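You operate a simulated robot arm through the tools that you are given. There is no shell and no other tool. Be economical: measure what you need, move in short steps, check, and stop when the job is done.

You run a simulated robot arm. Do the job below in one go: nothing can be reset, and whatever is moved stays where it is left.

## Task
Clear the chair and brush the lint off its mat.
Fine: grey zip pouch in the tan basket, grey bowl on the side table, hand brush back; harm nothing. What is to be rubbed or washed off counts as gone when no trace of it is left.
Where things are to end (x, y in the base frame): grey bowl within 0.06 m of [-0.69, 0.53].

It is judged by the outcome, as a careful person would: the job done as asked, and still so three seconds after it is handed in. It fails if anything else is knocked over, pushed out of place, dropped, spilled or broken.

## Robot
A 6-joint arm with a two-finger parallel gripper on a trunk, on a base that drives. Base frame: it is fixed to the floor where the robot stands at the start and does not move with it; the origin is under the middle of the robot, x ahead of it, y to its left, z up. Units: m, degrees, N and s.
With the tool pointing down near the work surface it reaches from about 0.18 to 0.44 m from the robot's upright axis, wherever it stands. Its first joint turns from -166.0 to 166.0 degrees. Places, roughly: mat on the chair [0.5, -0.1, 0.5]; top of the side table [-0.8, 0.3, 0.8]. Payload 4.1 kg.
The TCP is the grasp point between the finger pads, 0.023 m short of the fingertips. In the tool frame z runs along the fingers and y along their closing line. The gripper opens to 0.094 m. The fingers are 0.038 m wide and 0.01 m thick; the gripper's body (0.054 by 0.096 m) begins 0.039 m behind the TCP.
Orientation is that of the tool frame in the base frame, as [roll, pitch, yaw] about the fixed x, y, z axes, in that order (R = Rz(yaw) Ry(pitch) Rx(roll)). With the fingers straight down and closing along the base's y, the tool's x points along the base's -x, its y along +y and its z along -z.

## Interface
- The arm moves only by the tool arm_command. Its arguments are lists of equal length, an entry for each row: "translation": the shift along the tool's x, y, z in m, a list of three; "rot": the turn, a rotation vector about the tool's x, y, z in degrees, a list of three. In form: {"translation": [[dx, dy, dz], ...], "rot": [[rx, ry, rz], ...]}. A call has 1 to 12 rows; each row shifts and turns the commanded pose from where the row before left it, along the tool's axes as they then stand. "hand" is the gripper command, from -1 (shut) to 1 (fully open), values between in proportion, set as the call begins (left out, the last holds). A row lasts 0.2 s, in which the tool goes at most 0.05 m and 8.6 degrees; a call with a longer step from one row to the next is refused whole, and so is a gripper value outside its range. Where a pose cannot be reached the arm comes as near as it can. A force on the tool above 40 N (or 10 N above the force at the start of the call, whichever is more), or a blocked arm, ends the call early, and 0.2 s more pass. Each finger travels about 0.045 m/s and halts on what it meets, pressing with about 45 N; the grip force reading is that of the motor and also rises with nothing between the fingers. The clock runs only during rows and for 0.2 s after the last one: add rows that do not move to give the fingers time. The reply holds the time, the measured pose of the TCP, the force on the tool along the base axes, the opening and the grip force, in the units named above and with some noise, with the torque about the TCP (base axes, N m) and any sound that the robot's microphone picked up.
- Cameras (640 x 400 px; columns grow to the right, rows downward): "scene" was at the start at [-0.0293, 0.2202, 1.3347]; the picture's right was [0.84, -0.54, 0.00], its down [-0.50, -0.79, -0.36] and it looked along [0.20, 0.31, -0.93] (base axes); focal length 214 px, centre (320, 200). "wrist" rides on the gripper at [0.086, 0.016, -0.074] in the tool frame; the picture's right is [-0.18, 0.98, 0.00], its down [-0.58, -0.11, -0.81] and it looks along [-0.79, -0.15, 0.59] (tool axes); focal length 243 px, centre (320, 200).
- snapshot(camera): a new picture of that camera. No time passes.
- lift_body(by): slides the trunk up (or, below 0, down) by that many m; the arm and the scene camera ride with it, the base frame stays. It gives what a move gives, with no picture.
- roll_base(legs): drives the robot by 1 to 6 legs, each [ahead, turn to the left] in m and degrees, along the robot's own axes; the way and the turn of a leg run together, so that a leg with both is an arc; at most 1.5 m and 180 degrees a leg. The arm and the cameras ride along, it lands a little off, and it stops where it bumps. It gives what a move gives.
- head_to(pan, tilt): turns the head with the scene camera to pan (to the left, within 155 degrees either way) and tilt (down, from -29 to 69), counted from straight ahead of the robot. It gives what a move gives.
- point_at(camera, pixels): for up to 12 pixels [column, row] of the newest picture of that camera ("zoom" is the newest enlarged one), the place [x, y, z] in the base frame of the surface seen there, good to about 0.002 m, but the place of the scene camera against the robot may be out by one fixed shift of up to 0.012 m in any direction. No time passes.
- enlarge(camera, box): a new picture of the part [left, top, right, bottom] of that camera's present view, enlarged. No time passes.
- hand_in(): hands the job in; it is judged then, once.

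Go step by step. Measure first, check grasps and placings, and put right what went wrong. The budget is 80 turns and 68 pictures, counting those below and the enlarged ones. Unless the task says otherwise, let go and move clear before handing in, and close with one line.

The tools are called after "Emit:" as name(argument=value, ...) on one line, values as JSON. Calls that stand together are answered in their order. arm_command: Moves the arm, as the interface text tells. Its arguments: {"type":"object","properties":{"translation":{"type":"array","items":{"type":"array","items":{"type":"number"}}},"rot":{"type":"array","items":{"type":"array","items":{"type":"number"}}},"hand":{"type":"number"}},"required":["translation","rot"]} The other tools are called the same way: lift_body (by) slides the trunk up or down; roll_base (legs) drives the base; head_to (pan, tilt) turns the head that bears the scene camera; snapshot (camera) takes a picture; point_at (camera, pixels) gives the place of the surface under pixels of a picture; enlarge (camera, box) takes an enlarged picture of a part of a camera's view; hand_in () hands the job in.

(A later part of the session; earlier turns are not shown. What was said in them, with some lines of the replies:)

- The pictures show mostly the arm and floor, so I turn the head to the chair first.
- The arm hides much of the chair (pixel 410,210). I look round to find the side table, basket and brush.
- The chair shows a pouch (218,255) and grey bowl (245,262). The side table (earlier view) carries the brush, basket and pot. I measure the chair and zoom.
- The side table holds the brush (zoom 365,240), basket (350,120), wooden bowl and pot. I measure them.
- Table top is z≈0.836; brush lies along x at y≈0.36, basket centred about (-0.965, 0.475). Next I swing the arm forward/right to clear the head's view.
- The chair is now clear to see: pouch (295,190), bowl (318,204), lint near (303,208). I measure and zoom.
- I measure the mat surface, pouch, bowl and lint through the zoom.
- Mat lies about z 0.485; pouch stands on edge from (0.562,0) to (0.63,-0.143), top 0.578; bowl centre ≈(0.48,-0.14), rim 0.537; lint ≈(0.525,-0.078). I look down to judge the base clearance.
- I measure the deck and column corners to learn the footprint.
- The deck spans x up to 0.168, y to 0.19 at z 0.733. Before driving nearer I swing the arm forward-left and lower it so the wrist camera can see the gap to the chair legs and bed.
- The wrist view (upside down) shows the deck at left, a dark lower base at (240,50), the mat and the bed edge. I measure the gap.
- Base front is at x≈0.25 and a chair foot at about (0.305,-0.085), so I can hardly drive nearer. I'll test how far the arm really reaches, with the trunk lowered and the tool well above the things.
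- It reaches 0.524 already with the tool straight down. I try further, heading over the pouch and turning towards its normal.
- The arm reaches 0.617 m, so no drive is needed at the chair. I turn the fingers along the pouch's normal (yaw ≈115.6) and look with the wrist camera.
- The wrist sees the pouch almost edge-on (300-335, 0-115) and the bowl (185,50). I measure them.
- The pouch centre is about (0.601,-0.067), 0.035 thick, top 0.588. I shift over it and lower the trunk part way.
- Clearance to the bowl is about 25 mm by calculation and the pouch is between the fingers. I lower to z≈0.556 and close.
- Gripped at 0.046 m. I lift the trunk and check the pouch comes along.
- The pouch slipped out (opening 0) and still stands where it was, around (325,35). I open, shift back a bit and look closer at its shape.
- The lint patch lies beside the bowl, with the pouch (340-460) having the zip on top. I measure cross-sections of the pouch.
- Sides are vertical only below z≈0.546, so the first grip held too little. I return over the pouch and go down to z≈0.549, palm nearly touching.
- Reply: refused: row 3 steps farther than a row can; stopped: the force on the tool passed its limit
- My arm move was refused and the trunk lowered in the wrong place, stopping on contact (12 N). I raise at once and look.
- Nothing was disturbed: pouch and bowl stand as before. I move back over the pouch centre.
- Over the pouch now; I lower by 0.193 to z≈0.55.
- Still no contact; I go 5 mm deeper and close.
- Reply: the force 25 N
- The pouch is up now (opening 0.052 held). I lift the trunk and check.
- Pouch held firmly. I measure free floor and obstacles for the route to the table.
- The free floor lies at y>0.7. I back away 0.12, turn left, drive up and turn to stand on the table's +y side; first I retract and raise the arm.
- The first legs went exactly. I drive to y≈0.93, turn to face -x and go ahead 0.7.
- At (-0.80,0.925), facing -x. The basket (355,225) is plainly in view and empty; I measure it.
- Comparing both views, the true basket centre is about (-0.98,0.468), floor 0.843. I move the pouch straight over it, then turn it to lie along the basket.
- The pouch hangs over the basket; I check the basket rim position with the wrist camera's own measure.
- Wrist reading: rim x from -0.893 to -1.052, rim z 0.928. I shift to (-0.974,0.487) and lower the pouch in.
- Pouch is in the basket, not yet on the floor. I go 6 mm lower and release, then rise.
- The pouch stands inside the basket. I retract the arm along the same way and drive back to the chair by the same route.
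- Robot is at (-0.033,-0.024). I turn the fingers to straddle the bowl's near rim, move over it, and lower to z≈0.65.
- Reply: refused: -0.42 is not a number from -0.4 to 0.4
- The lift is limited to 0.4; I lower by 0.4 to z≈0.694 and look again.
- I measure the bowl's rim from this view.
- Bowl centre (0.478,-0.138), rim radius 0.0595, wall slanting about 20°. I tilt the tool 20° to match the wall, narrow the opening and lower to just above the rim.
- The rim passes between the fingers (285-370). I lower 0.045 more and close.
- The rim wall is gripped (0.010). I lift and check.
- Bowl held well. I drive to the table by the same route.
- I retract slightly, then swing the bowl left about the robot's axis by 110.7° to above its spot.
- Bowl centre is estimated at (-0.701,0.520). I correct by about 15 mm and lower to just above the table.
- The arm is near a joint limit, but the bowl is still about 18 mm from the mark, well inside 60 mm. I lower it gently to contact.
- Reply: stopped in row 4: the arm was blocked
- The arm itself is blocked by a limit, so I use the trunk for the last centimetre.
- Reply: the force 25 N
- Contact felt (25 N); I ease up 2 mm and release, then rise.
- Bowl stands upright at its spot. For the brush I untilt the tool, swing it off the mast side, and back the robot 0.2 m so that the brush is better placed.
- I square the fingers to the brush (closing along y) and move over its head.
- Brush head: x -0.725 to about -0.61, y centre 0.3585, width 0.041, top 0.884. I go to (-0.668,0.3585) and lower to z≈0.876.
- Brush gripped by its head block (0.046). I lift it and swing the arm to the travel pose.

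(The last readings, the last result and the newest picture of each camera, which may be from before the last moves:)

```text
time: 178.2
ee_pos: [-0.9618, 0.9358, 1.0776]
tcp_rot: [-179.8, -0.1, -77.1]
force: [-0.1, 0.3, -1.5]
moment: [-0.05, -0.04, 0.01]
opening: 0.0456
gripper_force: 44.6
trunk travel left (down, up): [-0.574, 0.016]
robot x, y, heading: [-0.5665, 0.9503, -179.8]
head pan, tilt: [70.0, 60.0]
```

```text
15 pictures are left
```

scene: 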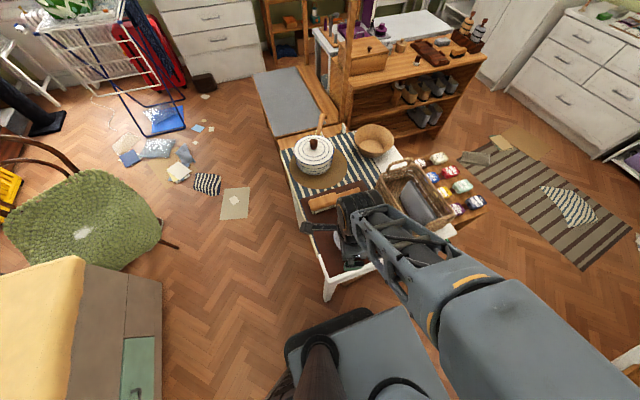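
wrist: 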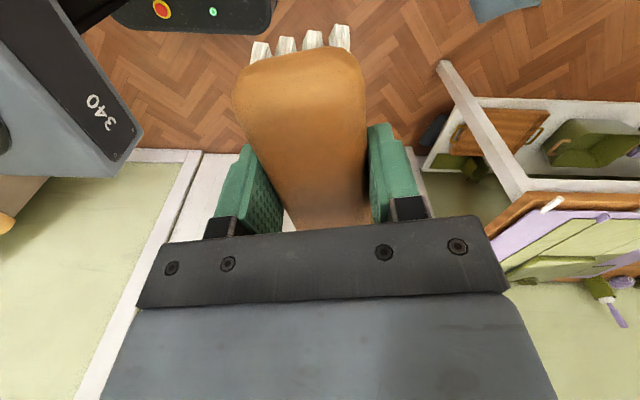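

Brush held. I drive back to the chair.

Emit:
roll_base(legs=[[-0.445, 0], [0, -90], [-0.96, 0], [0, -90], [0.09, 0]])

Emit:
head_to(pan=-25, tilt=60)

Emit:
snapshot(camera="scene")

```text
time: 194.0
ee_pos: [0.3526, -0.0165, 1.0762]
tcp_rot: [-179.8, 0.0, 101.7]
force: [0.9, 0.1, -1.4]
moment: [0.04, 0.05, 0.0]
opening: 0.0458
gripper_force: 44.8
trunk travel left (down, up): [-0.574, 0.016]
robot x, y, heading: [-0.048, -0.0233, -1.0]
head pan, tilt: [70.0, 60.0]
```

```text
time: 195.7
ee_pos: [0.3529, -0.0163, 1.0757]
tcp_rot: [-179.9, 0.0, 101.7]
force: [-0.2, 0.4, -2.0]
moment: [0.01, 0.01, 0.0]
opening: 0.0455
gripper_force: 45.1
trunk travel left (down, up): [-0.574, 0.016]
robot x, y, heading: [-0.0436, -0.0216, -0.9]
head pan, tilt: [-25.0, 60.0]
```

```text
14 pictures are left
```

scene: 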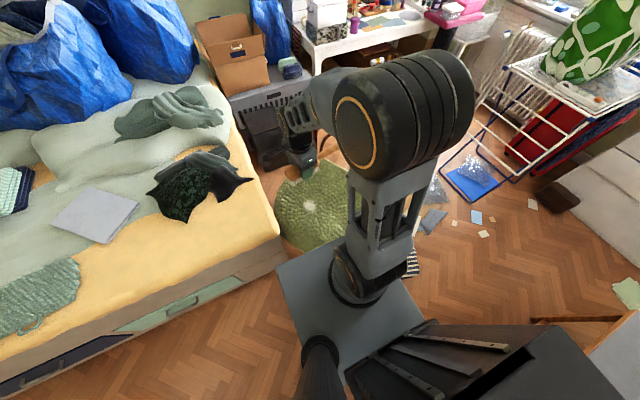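

The lint shows at (310,206). I zoom to get its extent.

Emit:
enlarge(camera="scene", box=[270, 170, 350, 240])

```text
5.71 times, centred on (310, 205) of scene
```

zoom: 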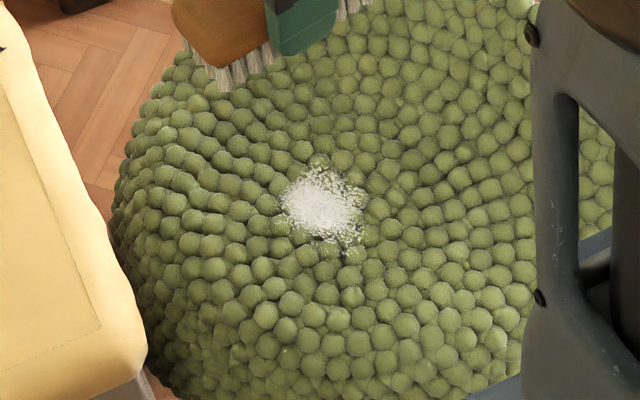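

Emit:
point_at(camera="zoom", pixels=[[320, 205], [275, 205], [365, 205], [318, 165], [350, 255], [300, 240], [355, 185], [285, 180], [320, 130], [320, 290], [220, 205], [430, 205]])

```text
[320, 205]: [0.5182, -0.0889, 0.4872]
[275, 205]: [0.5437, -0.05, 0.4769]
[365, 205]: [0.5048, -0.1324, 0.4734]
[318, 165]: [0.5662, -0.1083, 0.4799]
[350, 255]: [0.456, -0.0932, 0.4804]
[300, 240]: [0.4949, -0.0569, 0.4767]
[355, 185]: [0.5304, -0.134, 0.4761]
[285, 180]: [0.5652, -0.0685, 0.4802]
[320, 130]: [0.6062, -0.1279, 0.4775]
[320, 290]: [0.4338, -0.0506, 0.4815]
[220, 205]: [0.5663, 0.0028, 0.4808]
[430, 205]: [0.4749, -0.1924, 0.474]
```

Lint centre about (0.515,-0.091), within ~0.05 m. I set the brush above it with its head across the stroke direction and lower.

Emit:
arm_command(translation=[[0, 0, 0], [0, 0, 0], [0, 0, 0], [-0.0136, 0.0425, 0], [-0.0136, 0.0425, 0], [-0.0136, 0.0425, 0], [-0.0136, 0.0425, 0], [0, 0, 0]], rot=[[0, 0, 6.23], [0, 0, 6.23], [0, 0, 6.23], [0, 0, 0], [0, 0, 0], [0, 0, 0], [0, 0, 0], [0, 0, 0]])

Emit:
lift_body(by=-0.4)

Emit:
lift_body(by=-0.12)

Emit:
snapshot(camera="wrist")

```text
time: 197.5
ee_pos: [0.5176, -0.0891, 1.0785]
tcp_rot: [-179.8, 0.0, 83.1]
force: [-0.2, 0.4, -1.6]
moment: [0.03, -0.02, 0.0]
opening: 0.0456
gripper_force: 44.9
trunk travel left (down, up): [-0.574, 0.016]
robot x, y, heading: [-0.044, -0.0232, -1.0]
head pan, tilt: [-25.0, 60.0]
```

```text
time: 201.3
ee_pos: [0.5178, -0.0891, 0.6774]
tcp_rot: [-179.9, 0.0, 83.0]
force: [0.4, -0.5, -2.9]
moment: [0.01, -0.01, 0.01]
opening: 0.0455
gripper_force: 45.4
trunk travel left (down, up): [-0.174, 0.416]
robot x, y, heading: [-0.0461, -0.0238, -1.0]
head pan, tilt: [-25.0, 60.0]
```

```text
time: 202.8
ee_pos: [0.5158, -0.0898, 0.559]
tcp_rot: [-179.9, 0.0, 83.0]
force: [-0.7, 1.6, -2.0]
moment: [0.0, 0.01, 0.01]
opening: 0.0457
gripper_force: 44.8
trunk travel left (down, up): [-0.054, 0.536]
robot x, y, heading: [-0.0469, -0.0225, -1.1]
head pan, tilt: [-25.0, 60.0]
```

```text
12 pictures are left
```

wrist: 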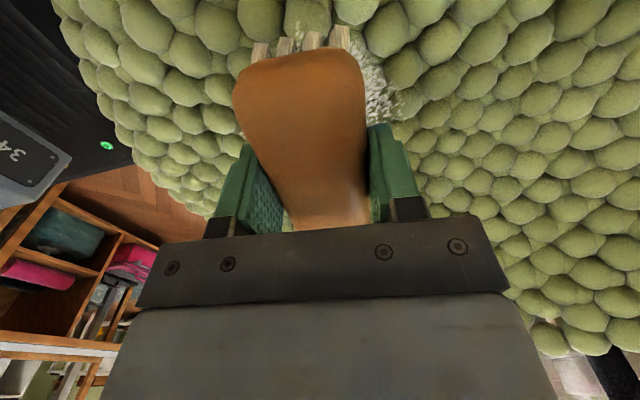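

The brush is right above the lint. I draw back, lower until light contact and feel the force.

Emit:
arm_command(translation=[[0, -0.035, 0], [0, -0.035, 0], [0, 0, 0.01], [0, 0, 0.01], [0, 0, 0.006], [0, 0, 0.003], [0, 0, 0]], rot=[[0, 0, 0], [0, 0, 0], [0, 0, 0], [0, 0, 0], [0, 0, 0], [0, 0, 0], [0, 0, 0]])

```text
time: 204.4
ee_pos: [0.4474, -0.0816, 0.5304]
tcp_rot: [-179.9, 0.0, 83.0]
force: [0.2, 0.0, -0.3]
moment: [0.02, -0.04, 0.01]
opening: 0.0459
gripper_force: 45.1
trunk travel left (down, up): [-0.054, 0.536]
robot x, y, heading: [-0.0437, -0.027, -1.1]
head pan, tilt: [-25.0, 60.0]
```

Barely touching. I press 3 mm lower and make a first stroke outward.

Emit:
arm_command(translation=[[0, 0, 0.003], [0, 0.02, 0], [0, 0.02, 0], [0, 0.02, 0], [0, 0.02, 0], [0, 0.02, 0], [0, 0.02, 0], [0, 0.02, 0], [0, 0, 0]], rot=[[0, 0, 0], [0, 0, 0], [0, 0, 0], [0, 0, 0], [0, 0, 0], [0, 0, 0], [0, 0, 0], [0, 0, 0], [0, 0, 0]])

Emit:
enlarge(camera="scene", box=[270, 170, 350, 240])

```text
time: 206.4
ee_pos: [0.5848, -0.097, 0.5283]
tcp_rot: [-179.9, 0.1, 83.1]
force: [-9.4, 2.4, 18.4]
moment: [0.72, 0.21, 0.26]
opening: 0.0456
gripper_force: 44.8
trunk travel left (down, up): [-0.054, 0.536]
robot x, y, heading: [-0.0464, -0.0255, -0.9]
head pan, tilt: [-25.0, 60.0]
```

```text
5.71 times, centred on (310, 205) of scene
```

zoom: 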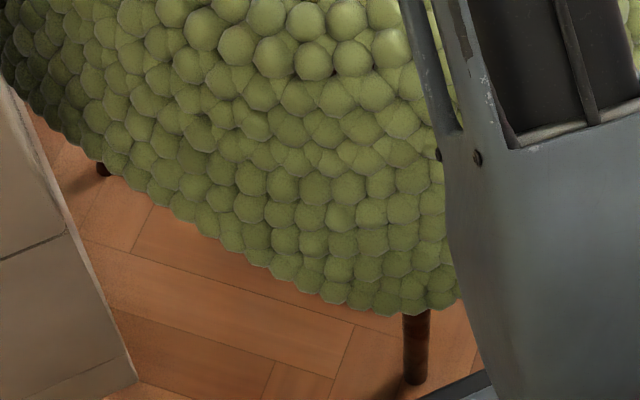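

Good contact (18 N up, 9 N drag). I make more strokes back and forth with side shifts.

Emit:
arm_command(translation=[[0, -0.035, 0], [0, -0.035, 0], [0, -0.035, 0], [0, -0.035, 0], [0.02, 0, 0], [0, 0.035, 0], [0, 0.035, 0], [0, 0.035, 0], [0, 0.035, 0], [-0.04, 0, 0], [0, -0.035, 0], [0, -0.035, 0]], rot=[[0, 0, 0], [0, 0, 0], [0, 0, 0], [0, 0, 0], [0, 0, 0], [0, 0, 0], [0, 0, 0], [0, 0, 0], [0, 0, 0], [0, 0, 0], [0, 0, 0], [0, 0, 0]])

Emit:
arm_command(translation=[[0, -0.035, 0], [0, -0.035, 0], [0.02, 0, 0], [0, 0.035, 0], [0, 0.035, 0], [0, 0.035, 0], [0, 0.035, 0], [0, 0, -0.03], [0, -0.04, -0.03], [0, -0.04, -0.04], [0, -0.04, -0.04], [0, -0.04, 0]], rot=[[0, 0, 0], [0, 0, 0], [0, 0, 0], [0, 0, 0], [0, 0, 0], [0, 0, 0], [0, 0, 0], [0, 0, 0], [0, 0, 0], [0, 0, 0], [0, 0, 0], [0, 0, 0]])

Emit:
snapshot(camera="scene")

```text
time: 209.0
ee_pos: [0.515, -0.1105, 0.5285]
tcp_rot: [180.0, -0.1, 83.0]
force: [6.3, -1.1, 13.0]
moment: [0.71, -0.34, -0.3]
opening: 0.0454
gripper_force: 45.0
trunk travel left (down, up): [-0.054, 0.536]
robot x, y, heading: [-0.0436, -0.0255, -1.0]
head pan, tilt: [-25.0, 60.0]
```

```text
refused: row 10 steps farther than a row can; nothing moved
```

```text
10 pictures are left
```

scene: 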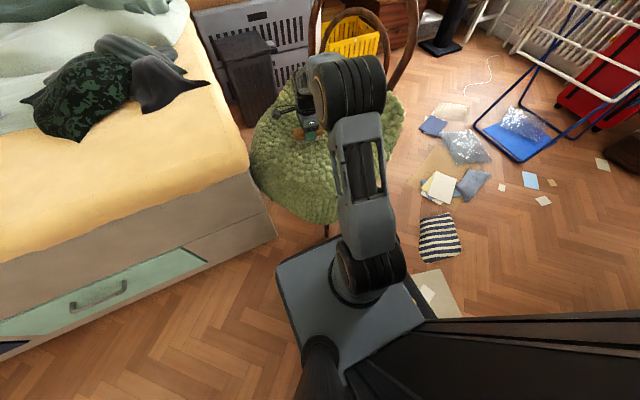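

Second call was refused for a long step. I finish the strokes, add some along the other direction, then rise to look.

Emit:
arm_command(translation=[[0, -0.035, 0], [0, -0.035, 0], [0.02, 0, 0], [0, 0.035, 0], [0, 0.035, 0], [0.03, 0, 0], [-0.03, 0, 0], [-0.03, 0, 0], [0.03, 0, 0], [0, 0.035, 0], [0, 0.035, 0], [0, 0, -0.03]], rot=[[0, 0, 0], [0, 0, 0], [0, 0, 0], [0, 0, 0], [0, 0, 0], [0, 0, 0], [0, 0, 0], [0, 0, 0], [0, 0, 0], [0, 0, 0], [0, 0, 0], [0, 0, 0]])

Emit:
lift_body(by=0.3)

Emit:
arm_command(translation=[[0.02, -0.04, 0], [0.02, -0.04, 0], [0.02, -0.04, 0], [0.02, -0.04, 0], [0, 0, 0]], rot=[[0, 0, 0], [0, 0, 0], [0, 0, 0], [0, 0, 0], [0, 0, 0]])

Emit:
enlarge(camera="scene", box=[240, 120, 400, 240])

```text
time: 211.6
ee_pos: [0.5855, -0.0986, 0.5578]
tcp_rot: [-179.9, 0.1, 83.0]
force: [0.8, 0.4, -2.1]
moment: [0.01, -0.04, -0.03]
opening: 0.0455
gripper_force: 45.3
trunk travel left (down, up): [-0.054, 0.536]
robot x, y, heading: [-0.0472, -0.0241, -1.2]
head pan, tilt: [-25.0, 60.0]
```

```text
time: 214.6
ee_pos: [0.587, -0.0989, 0.8584]
tcp_rot: [-180.0, 0.1, 83.0]
force: [-0.4, -0.3, -1.8]
moment: [0.03, 0.03, -0.03]
opening: 0.0455
gripper_force: 45.3
trunk travel left (down, up): [-0.354, 0.236]
robot x, y, heading: [-0.0409, -0.0266, -1.0]
head pan, tilt: [-25.0, 60.0]
```

```text
time: 215.8
ee_pos: [0.4377, -0.0003, 0.8601]
tcp_rot: [-180.0, -0.1, 83.0]
force: [0.6, 0.1, -2.4]
moment: [0.05, 0.0, 0.02]
opening: 0.0455
gripper_force: 45.2
trunk travel left (down, up): [-0.354, 0.236]
robot x, y, heading: [-0.0451, -0.025, -1.1]
head pan, tilt: [-25.0, 60.0]
```

```text
3.33 times, centred on (320, 180) of scene
```

zoom: 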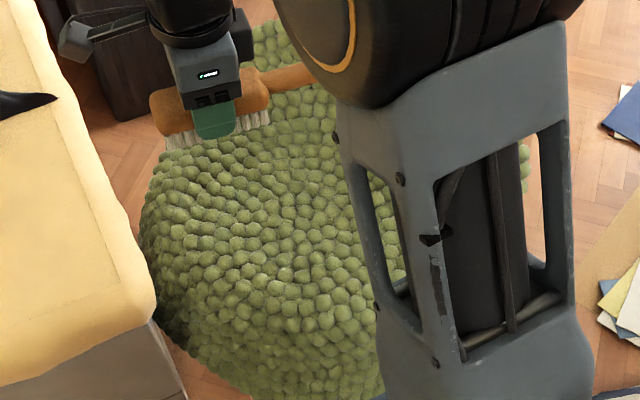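

The white patch is no longer seen; a paler spot at (285,275) needs a check. I locate where the old patch lies in this view.

Emit:
point_at(camera="zoom", pixels=[[260, 285], [285, 275], [290, 220], [320, 220], [310, 180], [340, 200], [250, 230], [290, 150]])

Emit:
enlarge(camera="wrist", box=[240, 0, 480, 150])

```text
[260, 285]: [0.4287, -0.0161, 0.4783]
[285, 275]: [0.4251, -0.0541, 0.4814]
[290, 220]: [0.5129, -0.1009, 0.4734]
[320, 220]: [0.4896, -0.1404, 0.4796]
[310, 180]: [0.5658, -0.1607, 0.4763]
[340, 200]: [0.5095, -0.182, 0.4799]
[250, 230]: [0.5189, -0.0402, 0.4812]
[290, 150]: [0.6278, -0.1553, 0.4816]
```

```text
2.67 times, centred on (360, 75) of wrist
```

zoom: 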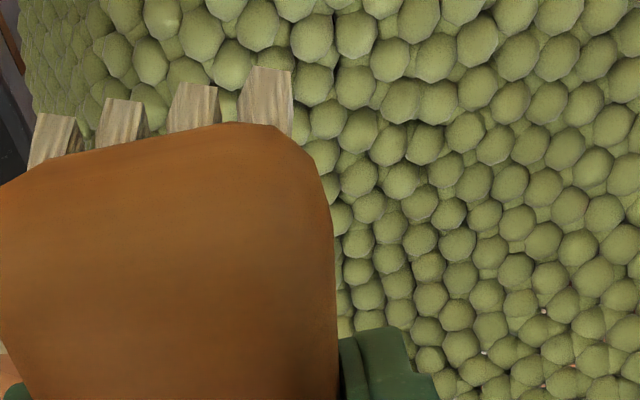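

The old patch spot (scene zoom 290,220) is clean. The wrist view shows tiny specks (543,310) and (484,352); I locate them and zoom the patch.

Emit:
point_at(camera="zoom", pixels=[[543, 310], [484, 352], [570, 366], [450, 200], [600, 200], [360, 150]])

Emit:
enlarge(camera="scene", box=[285, 150, 345, 215])

```text
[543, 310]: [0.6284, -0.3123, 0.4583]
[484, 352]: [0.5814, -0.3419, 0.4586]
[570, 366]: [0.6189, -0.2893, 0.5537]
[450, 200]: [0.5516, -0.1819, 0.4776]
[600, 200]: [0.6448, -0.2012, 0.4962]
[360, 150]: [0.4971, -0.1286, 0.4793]
```

```text
6.15 times, centred on (315, 182) of scene
```

zoom: 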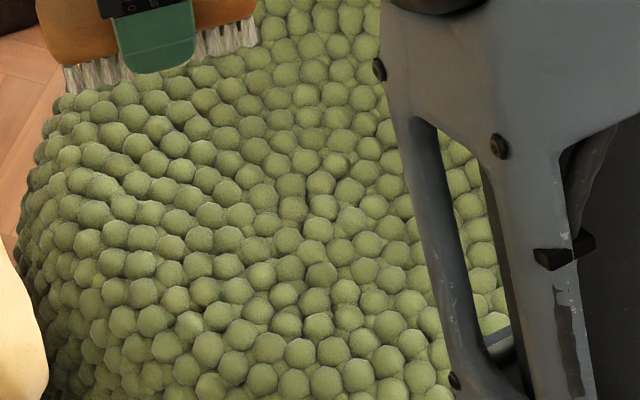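

The mat is clean; the far specks are gaps at the mat's edge, not in the lint area. I raise and drive the brush back.

Emit:
lift_body(by=0.22)

Emit:
roll_base(legs=[[-0.075, 0], [0, 91.1], [0.97, 0], [0, 90], [0.445, 0]])

```text
time: 218.1
ee_pos: [0.4386, 0.0005, 1.0798]
tcp_rot: [-179.9, -0.1, 83.0]
force: [-1.2, 0.3, -1.9]
moment: [0.02, -0.01, -0.01]
opening: 0.0456
gripper_force: 44.8
trunk travel left (down, up): [-0.574, 0.016]
robot x, y, heading: [-0.0442, -0.0253, -0.9]
head pan, tilt: [-25.0, 60.0]
```

```text
time: 233.8
ee_pos: [-1.0726, 0.8716, 1.079]
tcp_rot: [-179.8, 0.0, -94.2]
force: [-0.1, 0.7, -1.2]
moment: [-0.06, 0.02, -0.03]
opening: 0.0456
gripper_force: 45.0
trunk travel left (down, up): [-0.574, 0.016]
robot x, y, heading: [-0.5865, 0.9167, -178.4]
head pan, tilt: [-25.0, 60.0]
```

I swing the brush back over its place: part turn, straight move, rest of the turn.

Emit:
arm_command(translation=[[0, 0, 0], [0, 0, 0], [0, 0, 0], [0, 0, 0], [0, 0, 0], [0, 0, 0], [0.0464, 0.0038, 0], [0.0464, 0.0038, 0], [0.0464, 0.0038, 0], [0.0464, 0.0038, 0], [0.0464, 0.0038, 0], [0.0464, 0.0038, 0]], rot=[[0, 0, -7.85], [0, 0, -7.85], [0, 0, -7.85], [0, 0, -7.85], [0, 0, -7.85], [0, 0, -7.85], [0, 0, 0], [0, 0, 0], [0, 0, 0], [0, 0, 0], [0, 0, 0], [0, 0, 0]])

Emit:
arm_command(translation=[[0.0464, 0.0038, 0], [0.0464, 0.0038, 0], [0.0464, 0.0038, 0], [0.0464, 0.0038, 0], [0.0464, 0.0038, 0], [0.0464, 0.0038, 0], [0.0464, 0.0038, 0], [0.0464, 0.0038, 0], [0, 0, 0], [0, 0, 0], [0, 0, 0]], rot=[[0, 0, 0], [0, 0, 0], [0, 0, 0], [0, 0, 0], [0, 0, 0], [0, 0, 0], [0, 0, 0], [0, 0, 0], [0, 0, -7.85], [0, 0, -7.85], [0, 0, -7.85]])

Emit:
arm_command(translation=[[0, 0, 0], [0, 0, 0], [0, 0, 0], [0, 0, 0]], rot=[[0, 0, -7.85], [0, 0, -7.85], [0, 0, -7.85], [0, 0, 0]])

Emit:
head_to(pan=75, tilt=60)

```text
time: 236.4
ee_pos: [-0.9017, 0.65, 1.0801]
tcp_rot: [-179.8, 0.0, -47.3]
force: [-0.3, 0.3, -2.5]
moment: [-0.02, 0.01, 0.0]
opening: 0.0459
gripper_force: 44.9
trunk travel left (down, up): [-0.574, 0.016]
robot x, y, heading: [-0.5884, 0.9162, -178.3]
head pan, tilt: [-25.0, 60.0]
```

```text
time: 238.8
ee_pos: [-0.6697, 0.359, 1.0805]
tcp_rot: [-179.9, -0.1, -23.5]
force: [0.3, -0.2, -1.9]
moment: [-0.03, -0.01, -0.02]
opening: 0.0455
gripper_force: 44.8
trunk travel left (down, up): [-0.574, 0.016]
robot x, y, heading: [-0.589, 0.9218, -178.3]
head pan, tilt: [-25.0, 60.0]
```

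```text
time: 239.8
ee_pos: [-0.6709, 0.3581, 1.0792]
tcp_rot: [-179.9, -0.1, 0.0]
force: [-0.6, 0.8, -1.3]
moment: [-0.01, -0.02, -0.01]
opening: 0.0457
gripper_force: 45.3
trunk travel left (down, up): [-0.574, 0.016]
robot x, y, heading: [-0.5892, 0.9188, -178.5]
head pan, tilt: [-25.0, 60.0]
```

```text
time: 241.6
ee_pos: [-0.6711, 0.358, 1.0788]
tcp_rot: [180.0, 0.0, -0.1]
force: [-0.1, 0.8, -3.6]
moment: [0.0, -0.03, 0.0]
opening: 0.0453
gripper_force: 45.2
trunk travel left (down, up): [-0.574, 0.016]
robot x, y, heading: [-0.5889, 0.9189, -178.3]
head pan, tilt: [75.0, 60.0]
```

Exactly over the old place. I lower 0.2 to just above the table.

Emit:
lift_body(by=-0.198)

Emit:
snapshot(camera="scene")

```text
time: 243.7
ee_pos: [-0.6711, 0.3582, 0.8813]
tcp_rot: [180.0, -0.1, -0.1]
force: [-0.2, -0.2, -1.1]
moment: [0.0, -0.03, 0.02]
opening: 0.0456
gripper_force: 45.2
trunk travel left (down, up): [-0.376, 0.214]
robot x, y, heading: [-0.5898, 0.9158, -178.5]
head pan, tilt: [75.0, 60.0]
```

```text
6 pictures are left
```

scene: 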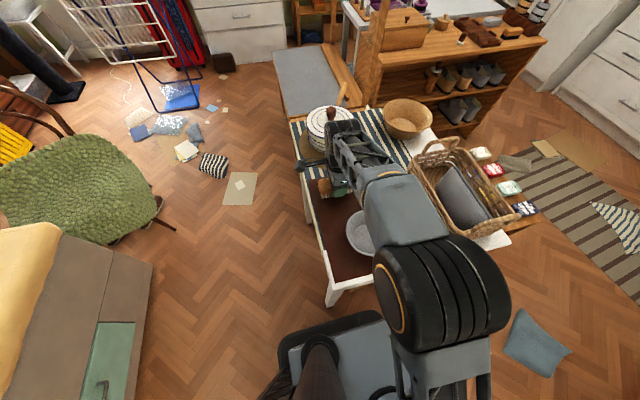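

Emit:
lift_body(by=-0.003)

Emit:
arm_command(translation=[[0, 0, 0], [0, 0, 0], [0, 0, 0], [0, 0, 0], [0, 0, 0]], rot=[[0, 0, 0], [0, 0, 0], [0, 0, 0], [0, 0, 0], [0, 0, 0]], hand=0.9)

Emit:
lift_body(by=0.19)

Emit:
snapshot(camera="wrist")

```text
time: 244.2
ee_pos: [-0.6704, 0.3584, 0.8782]
tcp_rot: [-179.9, 0.0, -0.1]
force: [-1.1, -0.3, -1.8]
moment: [0.01, -0.03, 0.0]
opening: 0.0455
gripper_force: 44.8
trunk travel left (down, up): [-0.373, 0.217]
robot x, y, heading: [-0.5907, 0.9149, -178.3]
head pan, tilt: [75.0, 60.0]
```

```text
time: 245.4
ee_pos: [-0.6706, 0.3572, 0.8782]
tcp_rot: [180.0, 0.0, 0.0]
force: [0.0, 0.0, 0.4]
moment: [-0.02, 0.0, -0.01]
opening: 0.0897
gripper_force: 0.1
trunk travel left (down, up): [-0.373, 0.217]
robot x, y, heading: [-0.5932, 0.9204, -178.2]
head pan, tilt: [75.0, 60.0]
```

```text
time: 247.5
ee_pos: [-0.6717, 0.3589, 1.0671]
tcp_rot: [-180.0, 0.0, -0.1]
force: [0.2, -0.2, -0.1]
moment: [0.0, 0.01, 0.04]
opening: 0.0895
gripper_force: 0.1
trunk travel left (down, up): [-0.563, 0.027]
robot x, y, heading: [-0.5959, 0.9177, -178.6]
head pan, tilt: [75.0, 60.0]
```

```text
5 pictures are left
```

wrist: 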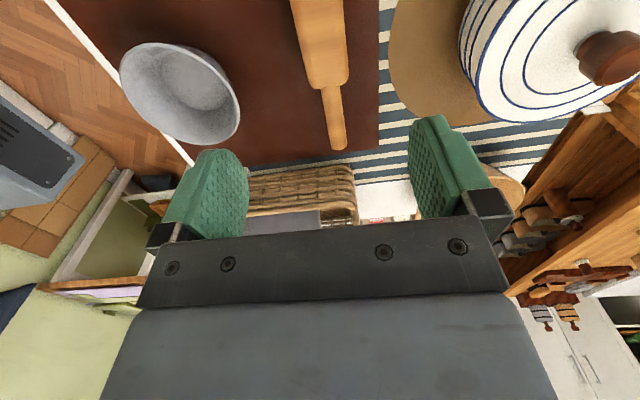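

Brush is back as found. I check the bowl's position and take a last look at the mat.

Emit:
point_at(camera="wrist", pixels=[[122, 75], [238, 115], [190, 142], [165, 45], [180, 80]])

Emit:
enlarge(camera="scene", box=[0, 120, 180, 260])

```text
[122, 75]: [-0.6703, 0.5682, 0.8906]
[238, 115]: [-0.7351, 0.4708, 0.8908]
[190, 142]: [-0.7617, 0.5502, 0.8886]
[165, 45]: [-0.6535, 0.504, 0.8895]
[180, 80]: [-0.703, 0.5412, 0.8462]
```

```text
2.86 times, centred on (90, 190) of scene
```

zoom: 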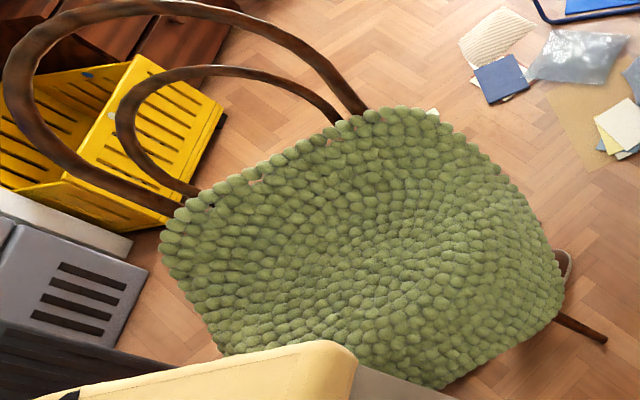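

The mat is clean, the bowl is at about (-0.707,0.525), the pouch is in the basket, and the brush is back with the gripper clear. I hand in.

Emit:
hand_in()

```text
The job is handed in.
```

The chair is cleared and no lint shows on its mat: the grey zip pouch is in the tan basket, the grey bowl is about 2 cm from its mark on the side table, and the hand brush is back where it was. I lowered the arm in the wrong place once and touched something lightly (about 12 N); nothing looked moved in the pictures afterwards.
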